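You operate a simulated robot arm through the tools that you are given. There is no shell and no other tool.

You are at the controls of a simulated two-armed robot. One attempt, no reset.

JOB
Wipe the red brush on the wet pad, cover the white pot, shut the slide and lock the turntable.
Fine: stand the brush back. Set down upright: red brush.

It is judged by the outcome, as a careful person would: the job done as asked, and still so three seconds after it is handed in. It fails if anything else is knocked over, pushed out of place, dropped, spilled or broken. Lids that push on must go on centred and level and be pressed home; caps that screw on are set level and turned clockwise until they are tight.

ROBOT AND FRAMES
Two 7-joint arms with fingered hands on one trunk that stands fixed in place. Base frame: the origin is at the foot of the trunk, x ahead of it, y to its left, z up; the work surface is at about z = 720. Readings come in mm, rad, newtons and seconds.
The left shoulder is at [70, 169, 1208], the right one opposite. With the tool pointing down near the work surface each hand reaches from about 100 to 640 mm from the base axis, measured 20 degrees to its own side. Payload 3.4 kg a hand.
The tool frame of a hand sits at the grasp point between the pads (the TCP): z along the fingers, y along the line on which they close. The tips reach 23 mm beyond it. Largest opening 116 mm; the body of the gripper starts 65 mm behind the TCP. The gripper is a hand of 4 fingers: y runs from the thumb to the fingers, the wrist lies at [0, 0, -211] in the tool frame, and closing takes about 1.5 s.
Orientation is that of the tool frame in the base frame, as a unit quaternion [x, y, z, w]. With the fingers straight down and closing along the base's y, the tool's x points along the base's -x, its y along +y and its z along -z.

CONTROLS
- The arms move only by the tool apply_moves. It takes "left_plan", "right_plan" or both (then of equal length, played together; a hand with none holds still); each is a list of rows, each a list of 6 numbers: the shift along the tool's x, y, z in units of 300 mm (1.0 is 300 mm), then the turn, a rotation vector about the tool's x, y, z in units of 90 degrees (1.0 is 90 degrees). In form: [[tx, ty, tz, ax, ay, az], ...]. A call has 1 to 20 rows; each row is the pose to reach, as a shift and turn from the pose commanded when the call began, along the tool's axes at that moment. "left_hand" and "right_hand" are, for a hand that has rows, the closure in counts, from 0 (fully open) to 255 (shut), set as the call begins (left out, the last holds). A call with a number of a shift or a turn outside -1 to 1 is refused whole. Each row takes 0.2 s and may step no farther than 50 mm and 0.15 rad from the row before; otherwise, or with a gripper value out of range, the whole call is refused. Where a pose cannot be reached the arm comes as near as it can. A force on the tool above 40 N (or 10 N above the force at the start of the call, whichever is more), or a blocked arm, ends the call early, and 0.2 s more pass. Each finger travels about 153 mm/s and halts on what it meets, pressing with about 33 N; the grip force reading is that of the motor and also rises with nothing between the fingers. The clock runs only during rows and for 0.2 s after the last one: add rows that repeat a pose to give the fingers time. It gives the time, the measured TCP pose, the force on the tool (base axes), the opening and the grip force at its end, in the units of the frame above (readings bear some noise), with the torque about the TCP (base axes, N m) and any sound that the robot's microphone picked up.
- Cameras (640 x 400 px; columns grow to the right, rows downward): "scene" is now at [124.9, -46, 1435.8]; the picture's right is [-0.59, -0.80, 0.00], its down [-0.57, 0.42, -0.70] and it looks along [0.56, -0.42, -0.71] (base axes); focal length 374 px, centre (320, 200). "left" rides on the left gripper at [-69, 1, -90] in its tool frame; the picture's right is [-0.01, -1.00, 0.00], its down [0.79, -0.01, -0.61] and it looks along [0.61, -0.01, 0.79] (tool axes); focal length 251 px, centre (320, 200). "right" rides on the right gripper at [69, 1, -90] in its tool frame; the picture's right is [-0.01, 1.00, 0.00], its down [-0.79, -0.01, -0.61] and it looks along [-0.61, -0.01, 0.79] (tool axes); focal length 251 px, centre (320, 200). There is no depth. A picture from a camera that has moved, and an enlarged one, comes with that camera's place and axes in the base frame and with its lens. The place of the scene camera against the robot may be out by one fixed shift of up to 25 mm in any direction.
- grab_frame(camera): a new picture of that camera. No time passes.
- lift_body(by): slides the trunk up (or, below 0, down) by that many mm; the arms and the scene camera ride with it, the base frame stays. It gives what a move gives, with no picture.
- move_fingers(finger1, finger2, finger3, thumb_bend, hand): sets how far each is bent, from 0 (flat) to 1 (curled in); at 0.3 the hand is open as for a grip, at 0.7 the pads meet at the TCP. One left out holds its place. A second passes; each finger stops where it meets its share of the squeeze, and holds until it gets a number again. A gripper value or a shape takes the hand back. It gives what a move gives, with no picture; readings hold the bend of each and the force on the fingers (four entries, about 0 where the hand has none), thumb and palm.
- preshape(shape, hand): the hand has 4 fingers and takes this shape, open, in about a second: jaw (thumb against the fingers, like two jaws); tri (thumb and two fingers); tip (a fingertip pinch); poke (one finger out to press); point (the index stretched); flat (the hand flat); cup (the hand cupped); fist (a fist). The gripper value then closes the fingers along that shape, each until it touches; the sizes above hold for jaw. It gives what a move gives, with no picture.
- pan_tilt(pan, tilt): turns the head with the scene camera to pan (to the left, within 1.501 rad either way) and tilt (down, from -0.506 to 1.204), counted from straight ahead of the robot. It gives what a move gives.
- zoom(camera, box): a new picture of the part [left, top, right, bottom] of that camera's present view, enlarged. No time passes.
- job_done(): hands the job in; it is judged then, once.

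Nothing tells you positions but the pictures and the camera data. Unless the task says otherwise, let go and move clear before handing in.

The tools are called by a JSON object that holds its "api" and its "payload". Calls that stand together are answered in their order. apply_moves: Moves the arms, as the interface text tells. Its arguments: {"type":"object","properties":{"left_plan":{"type":"array"},"left_hand":{"type":"number"},"right_plan":{"type":"array"},"right_hand":{"type":"number"}},"required":[]} The other tools are called the same way: lift_body (by) slides the trunk up or down; preshape (shape, hand) gives the hand a shape; move_fingers (finger1, finger2, finger3, thumb_bend, hand) moves the fingers one by one; pan_tilt (pan, tilt) turns the head that bears the scene camera; grab_frame (camera) takes a picture; zoom (camera, box) takes an enlarged picture of a part of a camera's view; job_done () hands the job in.

At the start:

```text
t: 0.0
left_eef_pos: [344.5, -41.8, 1066.1]
left_orientation: [-0.001, 1.0, 0.0, 0.0]
left_ft_force: [0.2, -0.1, -0.1]
left_wrist_torque: [-0.04, -0.01, -0.03]
left_grip_width: 115.8
left_finger_force: 0.0
left_shape: jaw
left_bend: [0.3, 0.3, 0.3, 0.3]
left_finger forces: [0.0, 0.0, 0.0, 0.0, 0.0, 0.1]
right_eef_pos: [398.1, -429.7, 1119.2]
right_orientation: [0.0, 1.0, 0.0, 0.0]
right_ft_force: [0.5, -0.3, -0.3]
right_wrist_torque: [-0.01, 0.02, 0.0]
right_grip_width: 116.1
right_finger_force: 0.1
right_shape: jaw
right_bend: [0.3, 0.3, 0.3, 0.3]
right_finger forces: [0.0, 0.0, 0.1, 0.0, 0.1, 0.0]
trunk travel left (down, up): [-715.0, 225.0]
head pan, tilt: [-0.637, 0.792]
```

scene: 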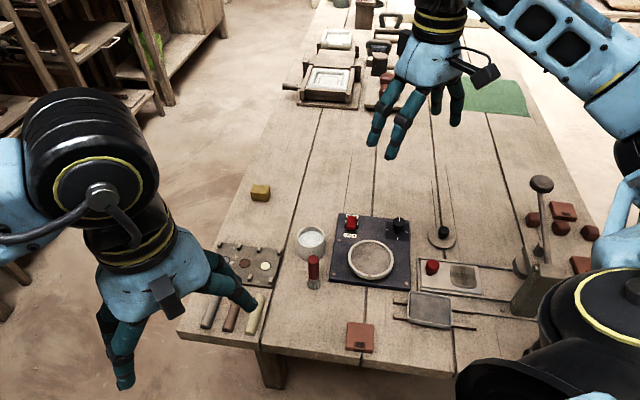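
right: 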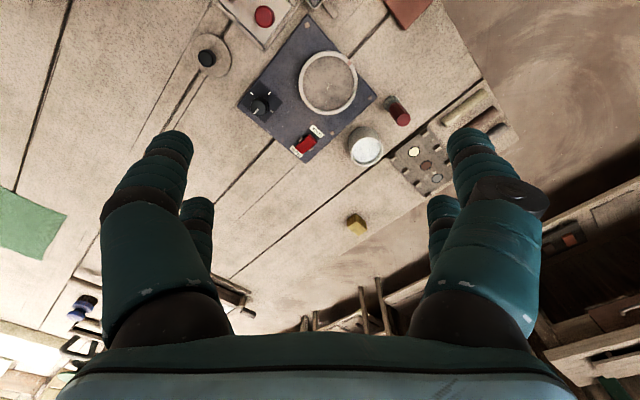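
left: 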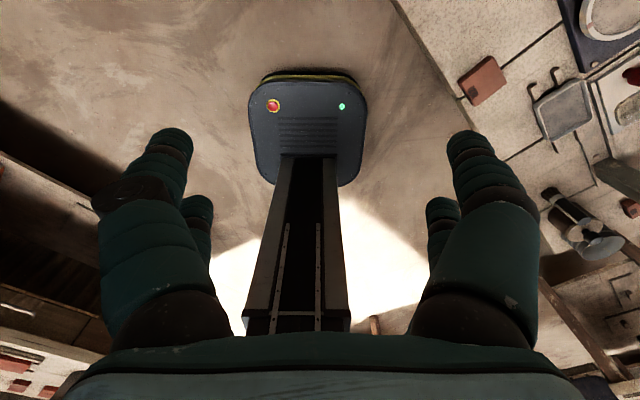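

I see a workbench with a turntable, a slide, brushes and pots. I'll take closer views before deciding where each thing is.

{"api": "zoom", "payload": {"camera": "scene", "box": [180, 170, 400, 360]}}

{"api": "zoom", "payload": {"camera": "scene", "box": [380, 160, 600, 350]}}

{"api": "zoom", "payload": {"camera": "scene", "box": [270, 0, 540, 170]}}

{"api": "zoom", "payload": {"camera": "right", "box": [180, 0, 520, 250]}}

```text
2.11 times, centred on (290, 265) of scene
camera zoom: at [124.9, -46.0, 1435.8], right [-0.59, -0.8, 0.0], down [-0.57, 0.42, -0.7], along [0.56, -0.42, -0.71], focal length 787 px, centre (383, 63)
```

zoom: 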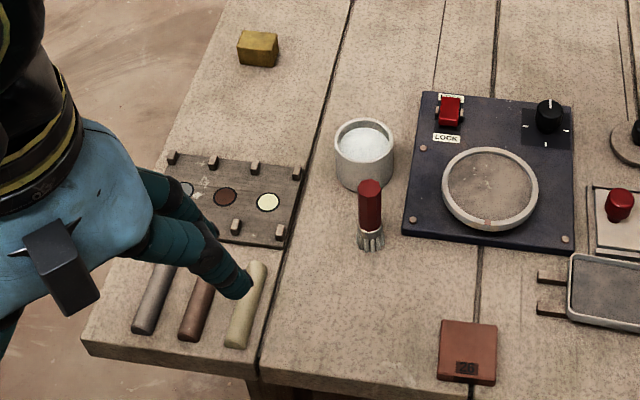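

```text
2.11 times, centred on (490, 255) of scene
camera zoom: at [124.9, -46.0, 1435.8], right [-0.59, -0.8, 0.0], down [-0.57, 0.42, -0.7], along [0.56, -0.42, -0.71], focal length 787 px, centre (-38, 84)
```

zoom: 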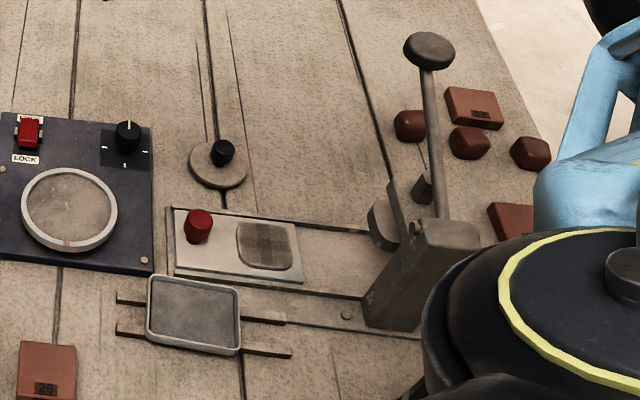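

```text
2.35 times, centred on (405, 85) of scene
camera zoom: at [124.9, -46.0, 1435.8], right [-0.59, -0.8, 0.0], down [-0.57, 0.42, -0.7], along [0.56, -0.42, -0.71], focal length 880 px, centre (120, 471)
```

zoom: 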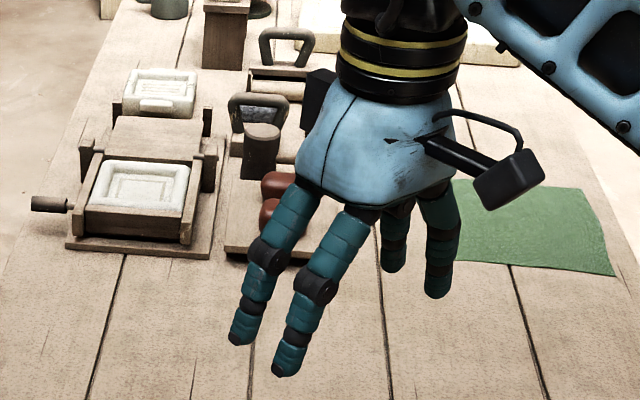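

```text
1.60 times, centred on (350, 125) of right
camera zoom: at [329.3, -429.3, 1208.8], right [0.01, 1.0, 0.0], down [0.79, -0.01, 0.61], along [0.61, -0.01, -0.79], focal length 402 px, centre (272, 320)
```

zoom: 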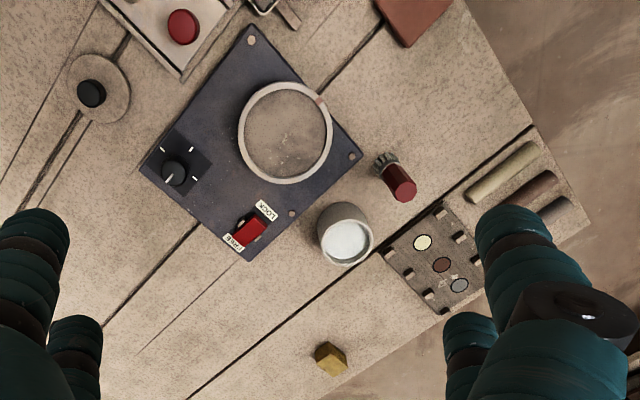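

Next I'll pan around to find a lid for the pot, the wet pad and the slide.

{"api": "pan_tilt", "payload": {"pan": -0.1, "tilt": 0.7}}

{"api": "grab_frame", "payload": {"camera": "scene"}}

{"api": "pan_tilt", "payload": {"pan": -1.1, "tilt": 0.7}}

{"api": "grab_frame", "payload": {"camera": "scene"}}

{"api": "pan_tilt", "payload": {"pan": -0.5, "tilt": 1.1}}

{"api": "grab_frame", "payload": {"camera": "scene"}}

```text
t: 1.0
left_eef_pos: [343.7, -42.1, 1065.9]
left_orientation: [0.0, 1.0, 0.001, -0.001]
left_ft_force: [1.1, 1.0, 0.5]
left_wrist_torque: [-0.04, 0.01, 0.05]
left_grip_width: 115.8
left_finger_force: 0.1
left_shape: jaw
left_bend: [0.3, 0.3, 0.3, 0.3]
left_finger forces: [0.0, 0.1, 0.0, 0.1, 0.0, 0.0]
right_eef_pos: [398.2, -430.6, 1119.0]
right_orientation: [0.0, 1.0, 0.0, 0.0]
right_ft_force: [0.3, 0.4, -0.9]
right_wrist_torque: [-0.02, -0.01, 0.03]
right_grip_width: 116.1
right_finger_force: 0.1
right_shape: jaw
right_bend: [0.3, 0.3, 0.3, 0.3]
right_finger forces: [0.0, 0.0, 0.0, 0.0, 0.0, 0.1]
trunk travel left (down, up): [-715.0, 225.0]
head pan, tilt: [-0.099, 0.7]
```

```text
taken
camera scene: at [144.3, -6.4, 1443.5], right [-0.1, -0.99, 0.0], down [-0.64, 0.06, -0.76], along [0.76, -0.08, -0.64], focal length 374 px, centre (320, 200)
```

scene: 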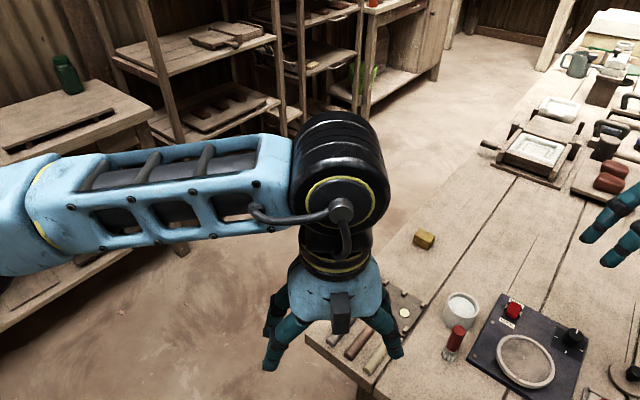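

```text
t: 2.2
left_eef_pos: [345.5, -41.9, 1065.4]
left_orientation: [0.0, 1.0, 0.0, 0.0]
left_ft_force: [-0.1, -0.5, 0.2]
left_wrist_torque: [-0.04, 0.01, 0.0]
left_grip_width: 115.9
left_finger_force: 0.0
left_shape: jaw
left_bend: [0.3, 0.3, 0.3, 0.3]
left_finger forces: [0.0, 0.1, 0.1, 0.0, 0.0, 0.1]
right_eef_pos: [399.0, -430.7, 1118.8]
right_orientation: [0.0, 1.0, 0.0, 0.0]
right_ft_force: [1.0, 1.0, 0.7]
right_wrist_torque: [-0.01, -0.03, -0.03]
right_grip_width: 115.5
right_finger_force: 0.2
right_shape: jaw
right_bend: [0.3, 0.3, 0.3, 0.3]
right_finger forces: [0.0, 0.1, 0.0, 0.1, 0.0, 0.1]
trunk travel left (down, up): [-715.0, 225.0]
head pan, tilt: [-1.1, 0.7]
```

```text
taken
camera scene: at [98.5, -73.5, 1443.5], right [-0.89, -0.45, 0.0], down [-0.29, 0.57, -0.76], along [0.35, -0.68, -0.64], focal length 374 px, centre (320, 200)
```

scene: 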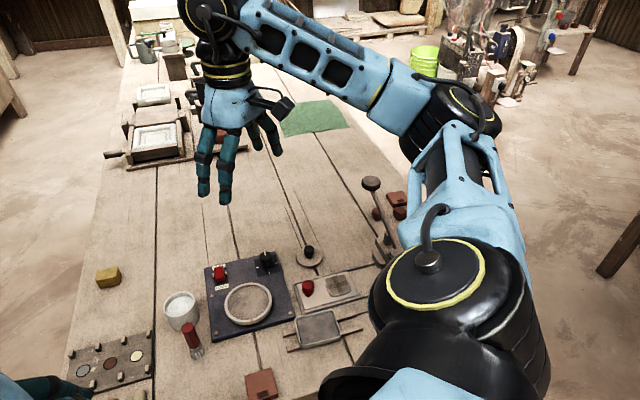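

```text
t: 3.2
left_eef_pos: [344.8, -41.9, 1065.4]
left_orientation: [0.0, 1.0, -0.001, 0.0]
left_ft_force: [1.0, 0.0, -0.1]
left_wrist_torque: [0.0, 0.02, 0.04]
left_grip_width: 115.8
left_finger_force: 0.0
left_shape: jaw
left_bend: [0.3, 0.3, 0.3, 0.3]
left_finger forces: [0.0, 0.0, 0.0, 0.1, 0.0, 0.0]
right_eef_pos: [398.3, -429.9, 1118.6]
right_orientation: [-0.001, 1.0, -0.001, 0.0]
right_ft_force: [0.8, 0.8, -0.8]
right_wrist_torque: [-0.01, 0.02, 0.04]
right_grip_width: 115.9
right_finger_force: 0.0
right_shape: jaw
right_bend: [0.3, 0.3, 0.3, 0.3]
right_finger forces: [0.0, 0.0, 0.0, 0.1, 0.1, 0.0]
trunk travel left (down, up): [-715.0, 225.0]
head pan, tilt: [-0.499, 1.1]
```

```text
taken
camera scene: at [115.2, -28.1, 1413.5], right [-0.48, -0.88, 0.0], down [-0.78, 0.43, -0.45], along [0.4, -0.22, -0.89], focal length 374 px, centre (320, 200)
```

scene: 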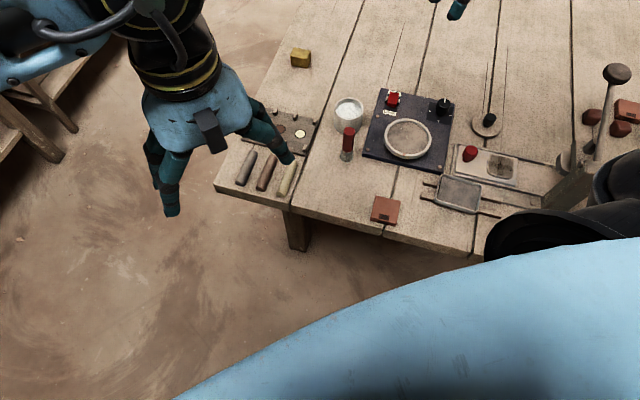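

{"api": "zoom", "payload": {"camera": "scene", "box": [420, 60, 640, 230]}}

{"api": "zoom", "payload": {"camera": "scene", "box": [210, 80, 430, 230]}}

{"api": "zoom", "payload": {"camera": "scene", "box": [440, 90, 540, 220]}}

{"api": "pan_tilt", "payload": {"pan": -0.35, "tilt": 0.5}}

{"api": "grab_frame", "payload": {"camera": "scene"}}

```text
2.35 times, centred on (530, 145) of scene
camera zoom: at [115.2, -28.1, 1413.5], right [-0.48, -0.88, 0.0], down [-0.78, 0.43, -0.45], along [0.4, -0.22, -0.89], focal length 880 px, centre (-174, 329)
```

zoom: 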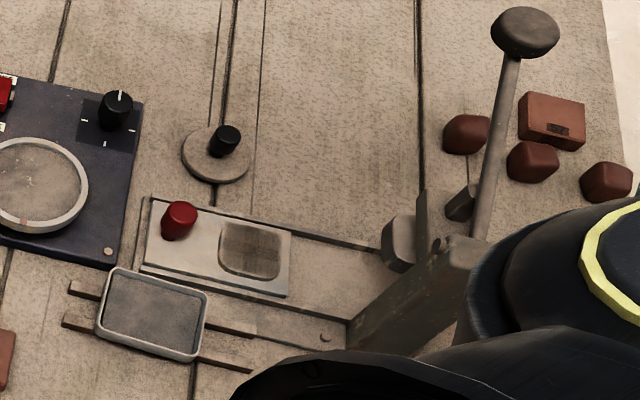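

```text
2.67 times, centred on (320, 155) of scene
camera zoom: at [115.2, -28.1, 1413.5], right [-0.48, -0.88, 0.0], down [-0.78, 0.43, -0.45], along [0.4, -0.22, -0.89], focal length 997 px, centre (320, 320)
```

zoom: 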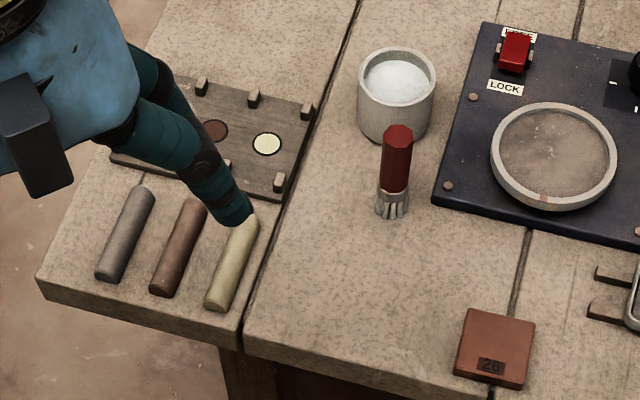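

```text
3.08 times, centred on (490, 155) of scene
camera zoom: at [115.2, -28.1, 1413.5], right [-0.48, -0.88, 0.0], down [-0.78, 0.43, -0.45], along [0.4, -0.22, -0.89], focal length 1150 px, centre (-203, 338)
```

zoom: 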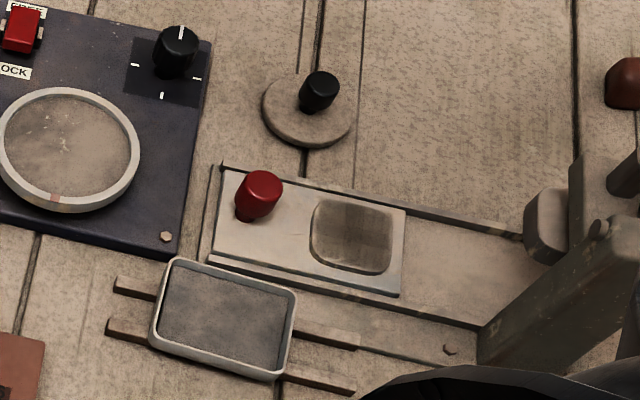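

```text
t: 4.2
left_eef_pos: [345.1, -43.4, 1064.6]
left_orientation: [0.0, 1.0, 0.0, -0.001]
left_ft_force: [0.0, -0.3, -0.1]
left_wrist_torque: [0.02, 0.02, -0.01]
left_grip_width: 115.7
left_finger_force: 0.1
left_shape: jaw
left_bend: [0.3, 0.3, 0.3, 0.3]
left_finger forces: [0.0, 0.1, 0.1, 0.0, 0.1, 0.1]
right_eef_pos: [398.1, -430.0, 1117.6]
right_orientation: [0.0, 1.0, 0.0, 0.001]
right_ft_force: [-0.2, 0.0, -0.5]
right_wrist_torque: [-0.01, 0.01, -0.01]
right_grip_width: 116.1
right_finger_force: 0.1
right_shape: jaw
right_bend: [0.3, 0.3, 0.3, 0.3]
right_finger forces: [0.1, 0.0, 0.0, 0.1, 0.0, 0.0]
trunk travel left (down, up): [-715.0, 225.0]
head pan, tilt: [-0.351, 0.499]
```

```text
taken
camera scene: at [145.2, -29.1, 1461.1], right [-0.34, -0.94, 0.0], down [-0.45, 0.16, -0.88], along [0.82, -0.3, -0.48], focal length 374 px, centre (320, 200)
```

scene: 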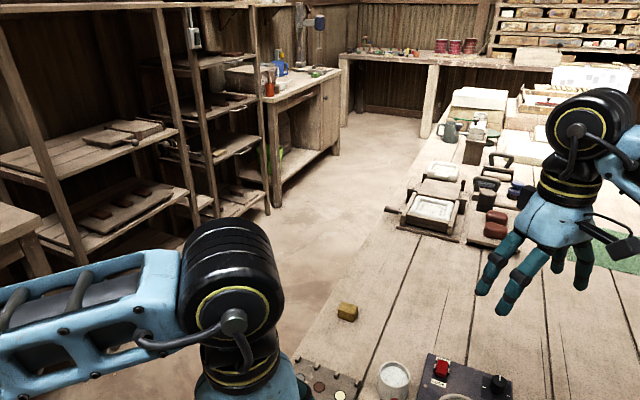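

Tentatively: the lid is the stone disc with the black knob, the wet pad is the grey tray on rails, the slide is the white plate with the red knob, and the turntable has a LOCK/FREE rocker. I'm bringing the right hand's camera closer to check.

{"api": "apply_moves", "payload": {"right_plan": [[0.08, -0.06, 0.08, 0, 0, 0], [0.16, -0.12, 0.16, 0, 0, 0], [0.24, -0.18, 0.24, 0, 0, 0], [0.32, -0.24, 0.32, 0, 0, 0], [0.4, -0.3, 0.4, 0, 0, 0], [0.4, -0.3, 0.4, 0, 0, 0]]}}

{"api": "grab_frame", "payload": {"camera": "right"}}

{"api": "pan_tilt", "payload": {"pan": -0.9, "tilt": 0.9}}

{"api": "grab_frame", "payload": {"camera": "scene"}}

```text
t: 5.6
left_eef_pos: [345.0, -42.4, 1064.6]
left_orientation: [0.0, 1.0, 0.0, 0.0]
left_ft_force: [0.3, 0.0, -0.1]
left_wrist_torque: [0.02, -0.01, 0.01]
left_grip_width: 116.0
left_finger_force: 0.0
left_shape: jaw
left_bend: [0.3, 0.3, 0.3, 0.3]
left_finger forces: [0.0, 0.0, 0.1, 0.1, 0.1, 0.0]
right_eef_pos: [277.2, -520.1, 999.0]
right_orientation: [0.0, 1.0, 0.0, 0.001]
right_ft_force: [-0.2, 1.0, 1.2]
right_wrist_torque: [0.01, -0.01, 0.0]
right_grip_width: 115.8
right_finger_force: 0.1
right_shape: jaw
right_bend: [0.3, 0.3, 0.3, 0.3]
right_finger forces: [0.0, 0.1, 0.0, 0.1, 0.0, 0.0]
trunk travel left (down, up): [-715.0, 225.0]
head pan, tilt: [-0.351, 0.499]
```

```text
taken
camera right: at [208.5, -518.7, 1088.8], right [0.01, 1.0, 0.0], down [0.8, -0.01, 0.61], along [0.61, -0.01, -0.8], focal length 251 px, centre (320, 200)
```

right: 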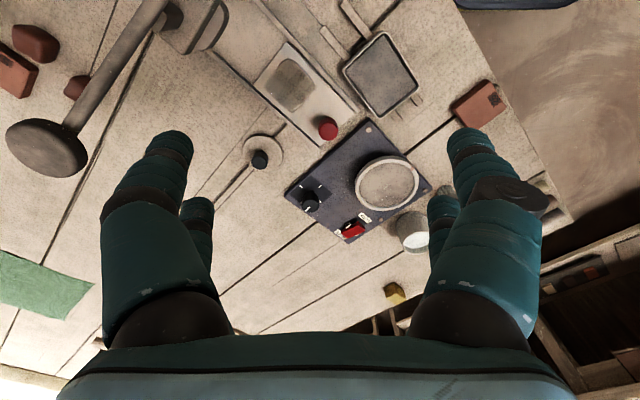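

```text
t: 6.6
left_eef_pos: [345.6, -42.4, 1064.6]
left_orientation: [0.0, 1.0, 0.0, 0.0]
left_ft_force: [-0.2, 0.9, -0.3]
left_wrist_torque: [-0.04, 0.02, 0.0]
left_grip_width: 115.9
left_finger_force: 0.0
left_shape: jaw
left_bend: [0.3, 0.3, 0.3, 0.3]
left_finger forces: [0.0, 0.0, 0.1, 0.0, 0.0, 0.0]
right_eef_pos: [276.2, -520.7, 998.3]
right_orientation: [0.0, 1.0, 0.0, 0.0]
right_ft_force: [-1.1, 0.3, 0.4]
right_wrist_torque: [0.03, -0.01, 0.02]
right_grip_width: 116.1
right_finger_force: 0.0
right_shape: jaw
right_bend: [0.3, 0.3, 0.3, 0.3]
right_finger forces: [0.1, 0.0, 0.1, 0.0, 0.1, 0.0]
trunk travel left (down, up): [-715.0, 225.0]
head pan, tilt: [-0.901, 0.901]
```

```text
taken
camera scene: at [106.8, -57.0, 1427.4], right [-0.78, -0.62, 0.0], down [-0.49, 0.61, -0.62], along [0.39, -0.49, -0.78], focal length 374 px, centre (320, 200)
```

scene: 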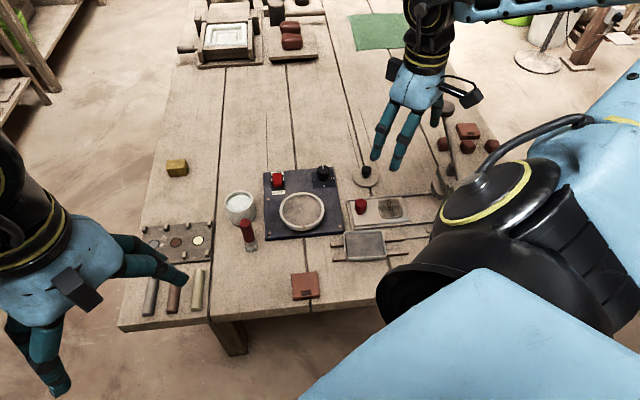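

{"api": "zoom", "payload": {"camera": "right", "box": [170, 0, 450, 180]}}

{"api": "zoom", "payload": {"camera": "right", "box": [280, 120, 480, 260]}}

{"api": "zoom", "payload": {"camera": "scene", "box": [130, 150, 450, 310]}}

{"api": "zoom", "payload": {"camera": "right", "box": [0, 0, 360, 180]}}

```text
2.22 times, centred on (310, 90) of right
camera zoom: at [208.5, -518.5, 1089.1], right [0.01, 1.0, 0.0], down [0.79, -0.01, 0.61], along [0.61, -0.01, -0.79], focal length 559 px, centre (342, 444)
```

zoom: 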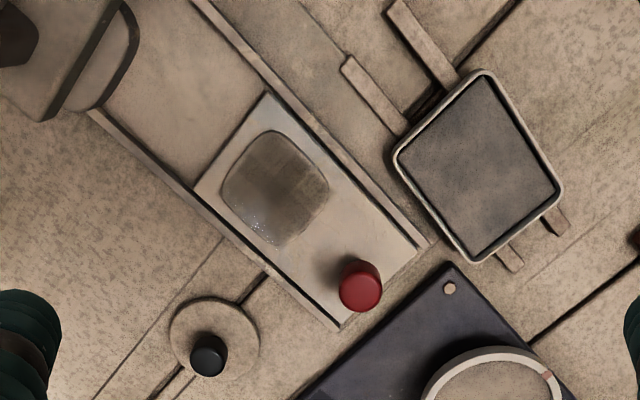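

```text
2.86 times, centred on (380, 190) of right
camera zoom: at [208.5, -518.5, 1089.1], right [0.01, 1.0, 0.0], down [0.79, -0.01, 0.61], along [0.61, -0.01, -0.79], focal length 718 px, centre (149, 229)
```

zoom: 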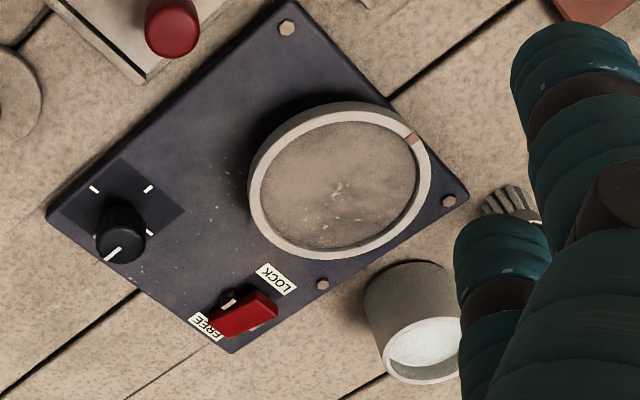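

```text
2.00 times, centred on (290, 230) of scene
camera zoom: at [106.8, -57.0, 1427.4], right [-0.78, -0.62, 0.0], down [-0.49, 0.61, -0.62], along [0.39, -0.49, -0.78], focal length 748 px, centre (380, 140)
```

zoom: 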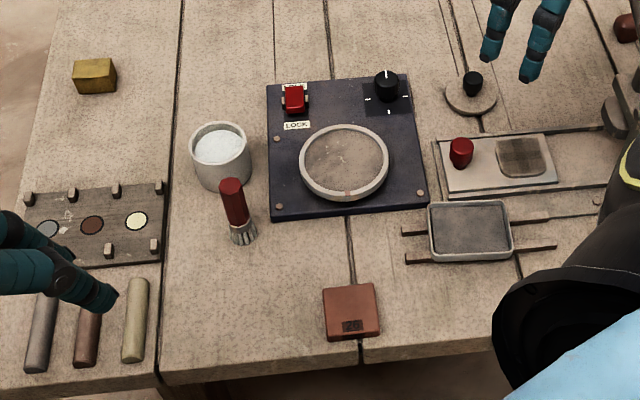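

```text
1.78 times, centred on (180, 90) of right
camera zoom: at [208.5, -518.5, 1089.1], right [0.01, 1.0, 0.0], down [0.79, -0.01, 0.61], along [0.61, -0.01, -0.79], focal length 447 px, centre (569, 396)
```

zoom: 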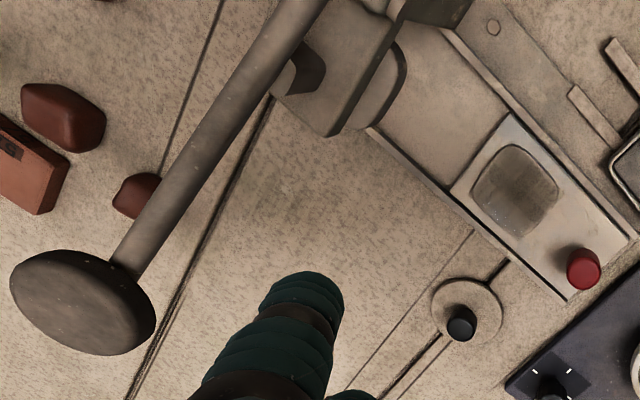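

{"api": "zoom", "payload": {"camera": "right", "box": [250, 20, 350, 150]}}

{"api": "zoom", "payload": {"camera": "right", "box": [320, 0, 440, 130]}}

{"api": "zoom", "payload": {"camera": "scene", "box": [320, 180, 440, 280]}}

{"api": "zoom", "payload": {"camera": "scene", "box": [215, 160, 345, 260]}}

```text
3.08 times, centred on (300, 85) of right
camera zoom: at [208.5, -518.5, 1089.1], right [0.01, 1.0, 0.0], down [0.79, -0.01, 0.61], along [0.61, -0.01, -0.79], focal length 774 px, centre (382, 554)
```

zoom: 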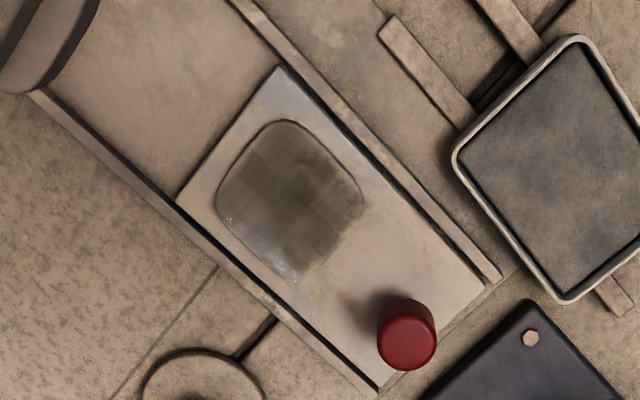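

```text
3.08 times, centred on (380, 65) of right
camera zoom: at [208.5, -518.5, 1089.1], right [0.01, 1.0, 0.0], down [0.79, -0.01, 0.61], along [0.61, -0.01, -0.79], focal length 774 px, centre (135, 615)
```

zoom: 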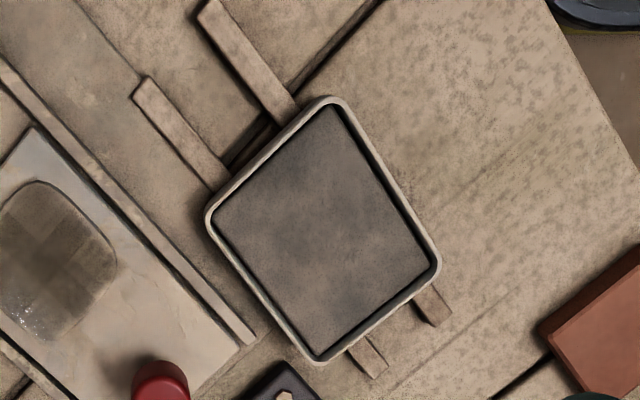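

```text
4.00 times, centred on (380, 230) of scene
camera zoom: at [106.8, -57.0, 1427.4], right [-0.78, -0.62, 0.0], down [-0.49, 0.61, -0.62], along [0.39, -0.49, -0.78], focal length 1495 px, centre (80, 80)
```

zoom: 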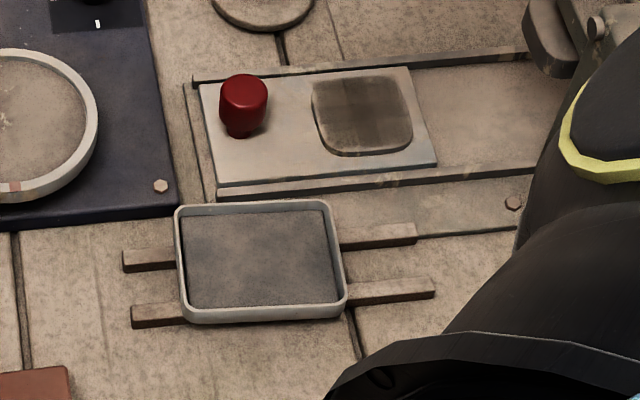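

```text
4.00 times, centred on (280, 210) of scene
camera zoom: at [106.8, -57.0, 1427.4], right [-0.78, -0.62, 0.0], down [-0.49, 0.61, -0.62], along [0.39, -0.49, -0.78], focal length 1495 px, centre (480, 160)
```

zoom: 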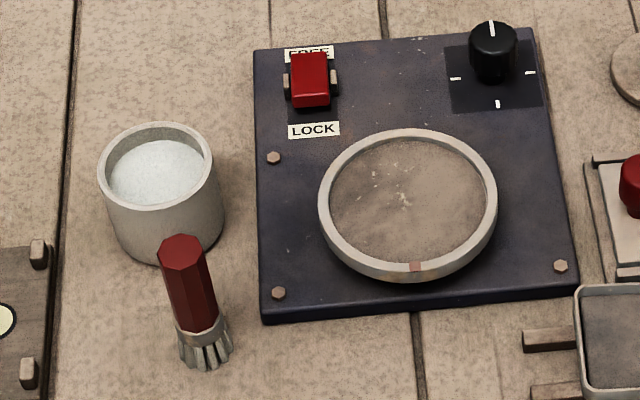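

The slide is the white plate with the red knob, running in a track towards the press. The rocker sits on FREE, and the pot's lid is the disc with the black knob. I'll move the right-hand camera over the rocker, pot and brush for exact positions.

{"api": "apply_moves", "payload": {"right_plan": [[-0.11, 0.053, 0.06, 0, 0, 0], [-0.22, 0.107, 0.12, 0, 0, 0], [-0.33, 0.16, 0.18, 0, 0, 0], [-0.44, 0.213, 0.24, 0, 0, 0], [-0.543, 0.267, 0.3, 0, 0, 0], [-0.543, 0.267, 0.3, 0, 0, 0]]}}

{"api": "grab_frame", "payload": {"camera": "right"}}

{"api": "zoom", "payload": {"camera": "right", "box": [220, 60, 420, 240]}}

{"api": "zoom", "payload": {"camera": "scene", "box": [250, 155, 350, 245]}}

```text
t: 8.0
left_eef_pos: [343.6, -41.2, 1066.0]
left_orientation: [0.0, 1.0, 0.001, 0.001]
left_ft_force: [-0.1, -0.3, -0.3]
left_wrist_torque: [0.03, -0.03, 0.0]
left_grip_width: 116.0
left_finger_force: 0.1
left_shape: jaw
left_bend: [0.3, 0.3, 0.3, 0.3]
left_finger forces: [0.1, 0.0, 0.1, 0.0, 0.0, 0.0]
right_eef_pos: [440.3, -438.4, 908.4]
right_orientation: [0.001, 1.0, 0.0, 0.0]
right_ft_force: [0.4, -0.5, -0.6]
right_wrist_torque: [-0.02, 0.01, 0.02]
right_grip_width: 116.0
right_finger_force: 0.0
right_shape: jaw
right_bend: [0.3, 0.3, 0.3, 0.3]
right_finger forces: [0.0, 0.0, 0.0, 0.0, 0.1, 0.0]
trunk travel left (down, up): [-715.0, 225.0]
head pan, tilt: [-0.901, 0.901]
```

```text
taken
camera right: at [370.7, -437.7, 998.0], right [0.01, 1.0, 0.0], down [0.79, -0.01, 0.61], along [0.61, -0.01, -0.79], focal length 251 px, centre (320, 200)
```

right: 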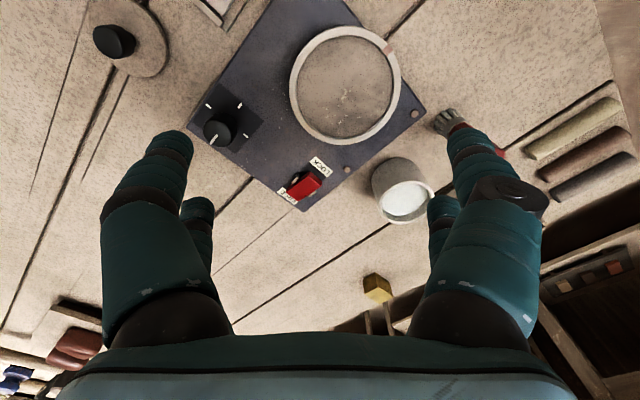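

```text
2.22 times, centred on (320, 150) of right
camera zoom: at [370.7, -437.7, 998.0], right [0.01, 1.0, 0.0], down [0.79, -0.01, 0.61], along [0.61, -0.01, -0.79], focal length 559 px, centre (320, 311)
```

zoom: 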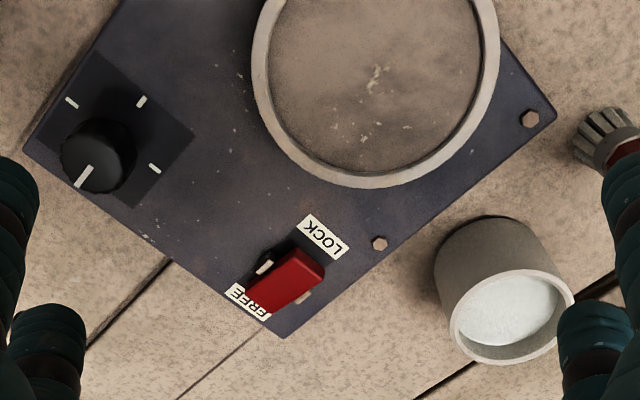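

```text
4.44 times, centred on (300, 200) of scene
camera zoom: at [105.6, -56.9, 1427.4], right [-0.78, -0.62, 0.0], down [-0.49, 0.61, -0.62], along [0.39, -0.49, -0.78], focal length 1661 px, centre (409, 200)
```

zoom: 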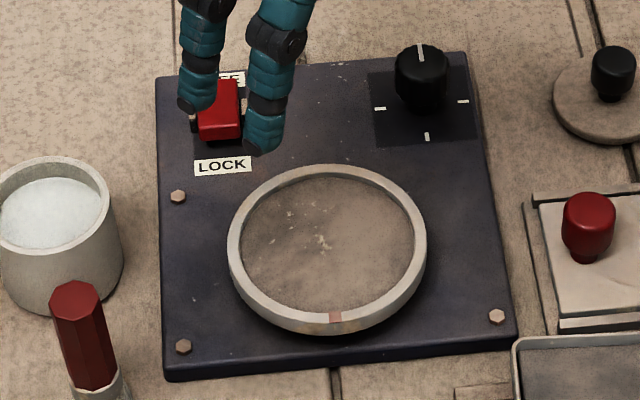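

The rocker's LOCK end is raised, so it needs pressing down. The pot is near (550, -341). Now a straight look at the brush.

{"api": "apply_moves", "payload": {"right_plan": [[0.06, 0.12, 0, 0, 0, 0], [0.12, 0.24, 0, 0, 0, 0], [0.18, 0.36, 0, 0, 0, 0], [0.233, 0.467, 0, 0, 0, 0], [0.233, 0.467, 0, 0, 0, 0]]}}

{"api": "grab_frame", "payload": {"camera": "right"}}

{"api": "zoom", "payload": {"camera": "right", "box": [220, 80, 420, 240]}}

{"api": "grab_frame", "payload": {"camera": "scene"}}

```text
t: 9.2
left_eef_pos: [344.7, -42.2, 1065.3]
left_orientation: [0.0, 1.0, 0.0, 0.0]
left_ft_force: [-0.3, 0.3, -0.6]
left_wrist_torque: [-0.02, -0.02, -0.02]
left_grip_width: 115.7
left_finger_force: 0.1
left_shape: jaw
left_bend: [0.3, 0.3, 0.3, 0.3]
left_finger forces: [0.0, 0.0, 0.0, 0.0, 0.0, 0.0]
right_eef_pos: [370.2, -299.7, 907.9]
right_orientation: [0.001, 1.0, -0.001, 0.0]
right_ft_force: [-0.7, 0.2, 0.1]
right_wrist_torque: [-0.02, -0.02, 0.01]
right_grip_width: 115.9
right_finger_force: 0.1
right_shape: jaw
right_bend: [0.3, 0.3, 0.3, 0.3]
right_finger forces: [0.0, 0.0, 0.0, 0.1, 0.0, 0.1]
trunk travel left (down, up): [-715.0, 225.0]
head pan, tilt: [-0.901, 0.901]
```

```text
taken
camera right: at [301.0, -298.3, 998.6], right [0.01, 1.0, 0.0], down [0.79, -0.01, 0.61], along [0.61, -0.01, -0.79], focal length 251 px, centre (320, 200)
```

right: 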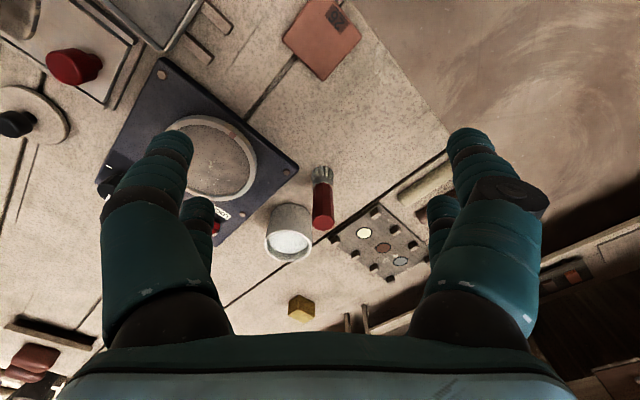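

```text
2.50 times, centred on (320, 160) of right
camera zoom: at [301.0, -298.3, 998.6], right [0.01, 1.0, 0.0], down [0.79, -0.01, 0.61], along [0.61, -0.01, -0.79], focal length 629 px, centre (320, 300)
```

zoom: 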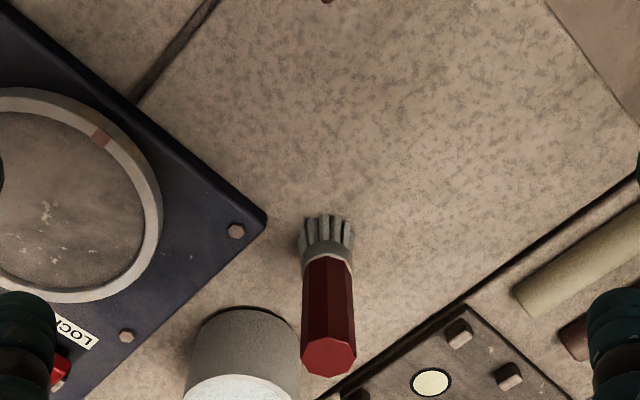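

```text
taken
camera scene: at [106.7, -57.5, 1427.3], right [-0.78, -0.62, 0.0], down [-0.49, 0.61, -0.62], along [0.39, -0.49, -0.78], focal length 374 px, centre (320, 200)
```

scene: 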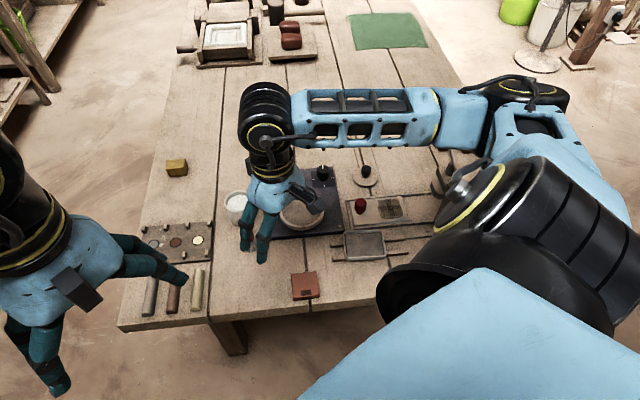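

The brush stands at about (475, -298), with its top near z = 810. I'll move over it with the hand part-closed and check before going down.

{"api": "apply_moves", "payload": {"right_plan": [[-0.12, 0.002, 0, 0, 0, 0], [-0.24, 0.004, 0, 0, 0, 0], [-0.35, 0.006, 0, 0, 0, 0], [-0.35, 0.006, 0.06, 0, 0, 0], [-0.35, 0.006, 0.1, 0, 0, 0], [-0.35, 0.006, 0.1, 0, 0, 0]], "right_hand": 100}}

{"api": "grab_frame", "payload": {"camera": "right"}}

{"api": "zoom", "payload": {"camera": "scene", "box": [200, 140, 320, 260]}}

```text
t: 10.6
left_eef_pos: [344.6, -42.4, 1064.5]
left_orientation: [-0.001, 1.0, 0.0, 0.0]
left_ft_force: [0.0, -0.1, 0.2]
left_wrist_torque: [0.0, -0.03, -0.03]
left_grip_width: 115.7
left_finger_force: 0.0
left_shape: jaw
left_bend: [0.3, 0.3, 0.3, 0.3]
left_finger forces: [0.0, 0.0, 0.0, 0.0, 0.1, 0.0]
right_eef_pos: [475.6, -297.5, 877.4]
right_orientation: [0.0, 1.0, 0.001, 0.0]
right_ft_force: [-0.2, 0.2, 0.0]
right_wrist_torque: [-0.01, 0.0, 0.02]
right_grip_width: 71.3
right_finger_force: 0.1
right_shape: jaw
right_bend: [0.71, 0.71, 0.71, 0.72]
right_finger forces: [0.0, 0.0, 0.0, 0.1, 0.0, 0.0]
trunk travel left (down, up): [-715.0, 225.0]
head pan, tilt: [-0.901, 0.901]
```

```text
taken
camera right: at [406.3, -296.1, 967.6], right [0.01, 1.0, 0.0], down [0.8, -0.01, 0.61], along [0.61, -0.01, -0.8], focal length 251 px, centre (320, 200)
```

right: 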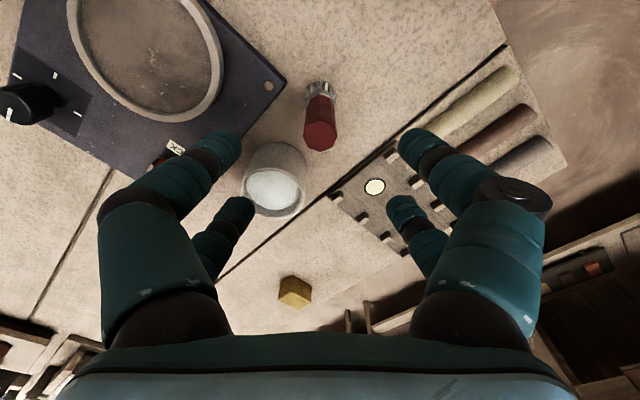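

```text
3.33 times, centred on (260, 200) of scene
camera zoom: at [106.9, -56.8, 1427.3], right [-0.78, -0.62, 0.0], down [-0.49, 0.61, -0.62], along [0.39, -0.49, -0.78], focal length 1246 px, centre (520, 200)
```

zoom: 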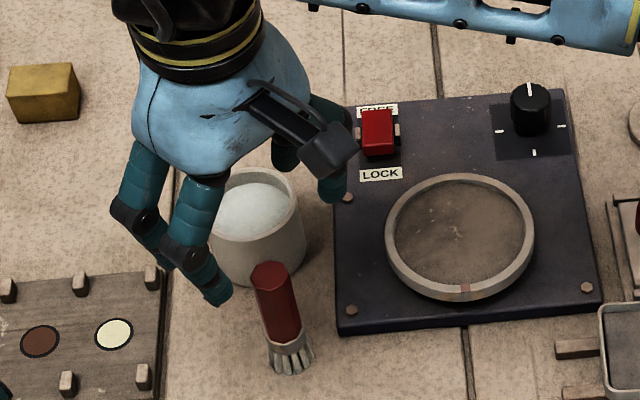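

The brush lines up with the grasp point. A finger would pass close to the pot, so I'll turn the hand 30° before going down.

{"api": "apply_moves", "payload": {"right_plan": [[0, 0, 0, 0, 0, 0.083], [0, 0, 0, 0, 0, 0.167], [0, 0, 0, 0, 0, 0.25], [0, 0, 0, 0, 0, 0.333], [0, 0, 0, 0, 0, 0.333]]}}

{"api": "grab_frame", "payload": {"camera": "right"}}

```text
t: 11.8
left_eef_pos: [344.3, -41.4, 1064.8]
left_orientation: [0.0, 1.0, 0.0, 0.0]
left_ft_force: [0.1, -1.2, 0.4]
left_wrist_torque: [-0.01, 0.02, 0.02]
left_grip_width: 116.0
left_finger_force: 0.0
left_shape: jaw
left_bend: [0.3, 0.3, 0.3, 0.3]
left_finger forces: [0.0, 0.0, 0.1, 0.1, 0.0, 0.0]
right_eef_pos: [476.9, -298.3, 878.3]
right_orientation: [0.26, 0.966, 0.0, 0.001]
right_ft_force: [-0.2, 0.3, 0.6]
right_wrist_torque: [0.0, -0.04, -0.01]
right_grip_width: 71.3
right_finger_force: 0.1
right_shape: jaw
right_bend: [0.71, 0.71, 0.71, 0.72]
right_finger forces: [0.0, 0.0, 0.1, 0.0, 0.0, 0.0]
trunk travel left (down, up): [-715.0, 225.0]
head pan, tilt: [-0.901, 0.901]
```

```text
taken
camera right: at [417.1, -263.1, 968.2], right [0.51, 0.86, 0.0], down [0.68, -0.4, 0.61], along [0.52, -0.31, -0.8], focal length 251 px, centre (320, 200)
```

right: 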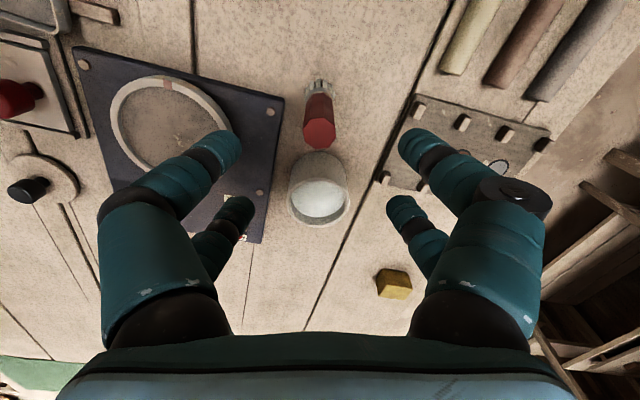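

{"api": "apply_moves", "payload": {"right_plan": [[0, 0, 0.1, 0, 0, 0], [0, 0, 0.2, 0, 0, 0], [0, 0, 0.3, 0, 0, 0], [0, 0, 0.3, 0, 0, 0]]}}

{"api": "grab_frame", "payload": {"camera": "right"}}

{"api": "zoom", "payload": {"camera": "scene", "box": [200, 140, 320, 260]}}

```text
t: 12.8
left_eef_pos: [345.2, -41.2, 1065.0]
left_orientation: [0.0, 1.0, 0.001, 0.0]
left_ft_force: [0.0, -0.7, -0.2]
left_wrist_torque: [-0.02, -0.01, 0.03]
left_grip_width: 116.0
left_finger_force: 0.2
left_shape: jaw
left_bend: [0.3, 0.3, 0.3, 0.3]
left_finger forces: [0.1, 0.0, 0.0, 0.0, 0.0, 0.0]
right_eef_pos: [477.3, -298.8, 788.4]
right_orientation: [0.258, 0.966, 0.0, 0.0]
right_ft_force: [-0.2, -0.9, 0.3]
right_wrist_torque: [0.0, -0.03, 0.02]
right_grip_width: 71.2
right_finger_force: 0.0
right_shape: jaw
right_bend: [0.71, 0.71, 0.71, 0.72]
right_finger forces: [0.0, 0.0, 0.0, 0.0, 0.0, 0.0]
trunk travel left (down, up): [-715.0, 225.0]
head pan, tilt: [-0.901, 0.901]
```

```text
taken
camera right: at [416.5, -263.7, 877.5], right [0.51, 0.86, 0.0], down [0.69, -0.4, 0.61], along [0.52, -0.31, -0.8], focal length 251 px, centre (320, 200)
```

right: 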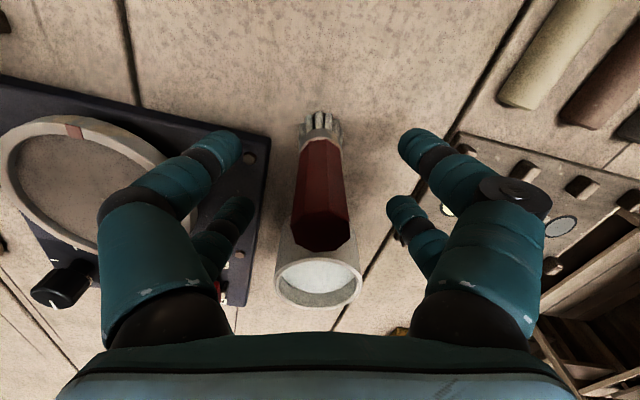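

```text
3.33 times, centred on (260, 200) of scene
camera zoom: at [106.6, -56.9, 1427.3], right [-0.78, -0.62, 0.0], down [-0.49, 0.61, -0.62], along [0.39, -0.49, -0.78], focal length 1246 px, centre (520, 200)
```

zoom: 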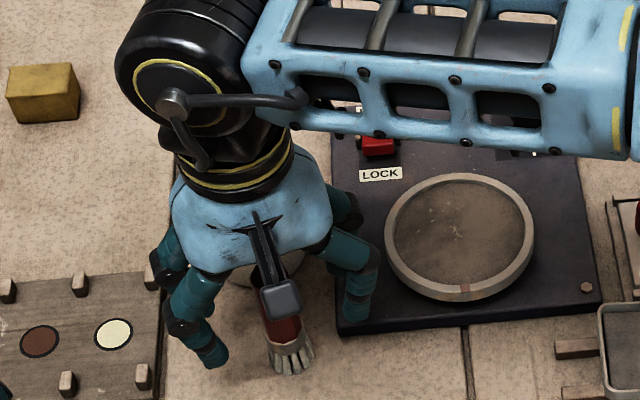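

Aligned. Closing on the handle.

{"api": "apply_moves", "payload": {"right_plan": [[0, 0, 0, 0, 0, 0], [0, 0, 0, 0, 0, 0], [0, 0, 0, 0, 0, 0], [0, 0, 0, 0, 0, 0], [0, 0, 0, 0, 0, 0], [0, 0, 0, 0, 0, 0], [0, 0, 0, 0, 0, 0]], "right_hand": 255}}

{"api": "grab_frame", "payload": {"camera": "right"}}

{"api": "zoom", "payload": {"camera": "scene", "box": [200, 140, 320, 260]}}

```text
t: 14.4
left_eef_pos: [344.8, -42.4, 1065.3]
left_orientation: [0.0, 1.0, 0.0, 0.001]
left_ft_force: [-0.3, -1.0, 0.0]
left_wrist_torque: [0.02, 0.0, 0.01]
left_grip_width: 116.0
left_finger_force: 0.0
left_shape: jaw
left_bend: [0.3, 0.3, 0.3, 0.3]
left_finger forces: [0.0, 0.1, 0.0, 0.0, 0.0, 0.1]
right_eef_pos: [476.3, -298.7, 788.5]
right_orientation: [0.259, 0.966, 0.0, 0.001]
right_ft_force: [-0.1, 0.6, -0.3]
right_wrist_torque: [0.01, 0.01, -0.03]
right_grip_width: 0.0
right_finger_force: 33.0
right_shape: jaw
right_bend: [0.62, 0.63, 0.63, 0.62]
right_finger forces: [0.0, 0.0, 0.0, 0.1, 0.0, 0.0]
trunk travel left (down, up): [-715.0, 225.0]
head pan, tilt: [-0.901, 0.901]
```

```text
taken
camera right: at [416.8, -263.7, 877.8], right [0.51, 0.86, 0.0], down [0.68, -0.4, 0.61], along [0.52, -0.31, -0.8], focal length 251 px, centre (320, 200)
```

right: 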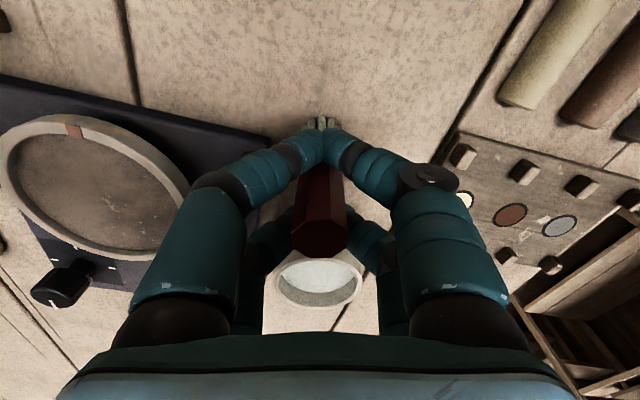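

```text
3.33 times, centred on (260, 200) of scene
camera zoom: at [106.8, -57.0, 1427.3], right [-0.78, -0.62, 0.0], down [-0.49, 0.61, -0.62], along [0.39, -0.49, -0.78], focal length 1246 px, centre (520, 200)
```

zoom: 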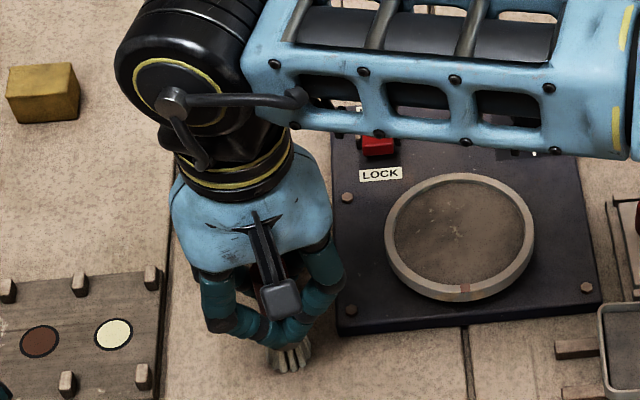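

The reading says the fingers shut with nothing between them. I'll look closer.

{"api": "zoom", "payload": {"camera": "right", "box": [220, 90, 420, 270]}}

{"api": "zoom", "payload": {"camera": "scene", "box": [225, 190, 285, 260]}}

{"api": "grab_frame", "payload": {"camera": "left"}}

```text
2.22 times, centred on (320, 180) of right
camera zoom: at [416.8, -263.7, 877.8], right [0.51, 0.86, 0.0], down [0.68, -0.4, 0.61], along [0.52, -0.31, -0.8], focal length 559 px, centre (320, 244)
```

zoom: 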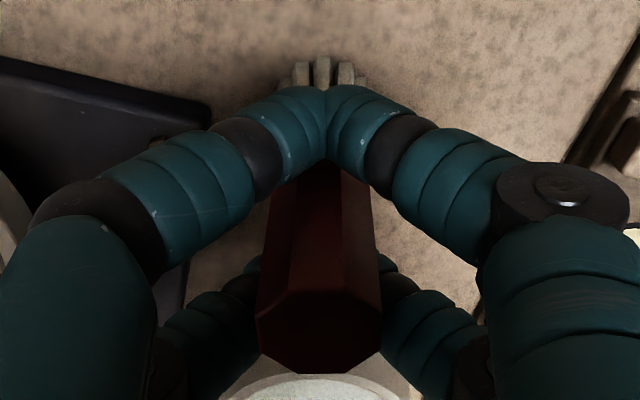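

```text
5.71 times, centred on (255, 225) of scene
camera zoom: at [106.8, -57.0, 1427.3], right [-0.78, -0.62, 0.0], down [-0.49, 0.61, -0.62], along [0.39, -0.49, -0.78], focal length 2136 px, centre (691, 57)
```

zoom: 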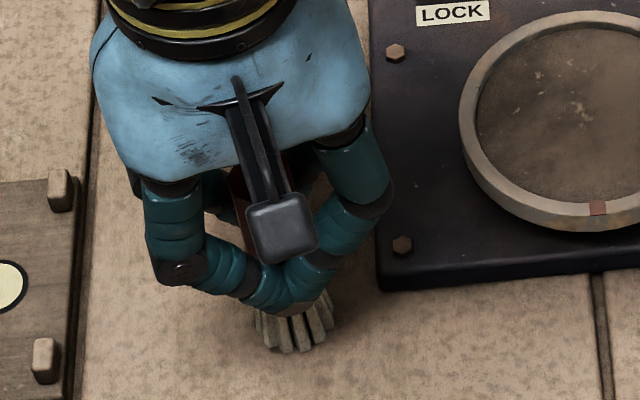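

```text
taken
camera left: at [413.8, -42.4, 1153.7], right [0.01, -1.0, 0.0], down [-0.79, -0.01, 0.61], along [-0.61, -0.01, -0.79], focal length 251 px, centre (320, 200)
```

left: 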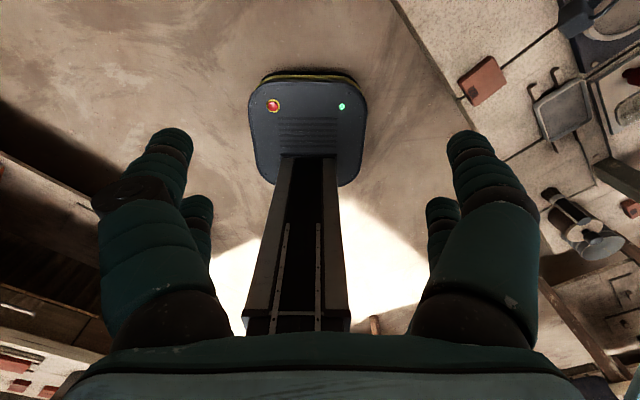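

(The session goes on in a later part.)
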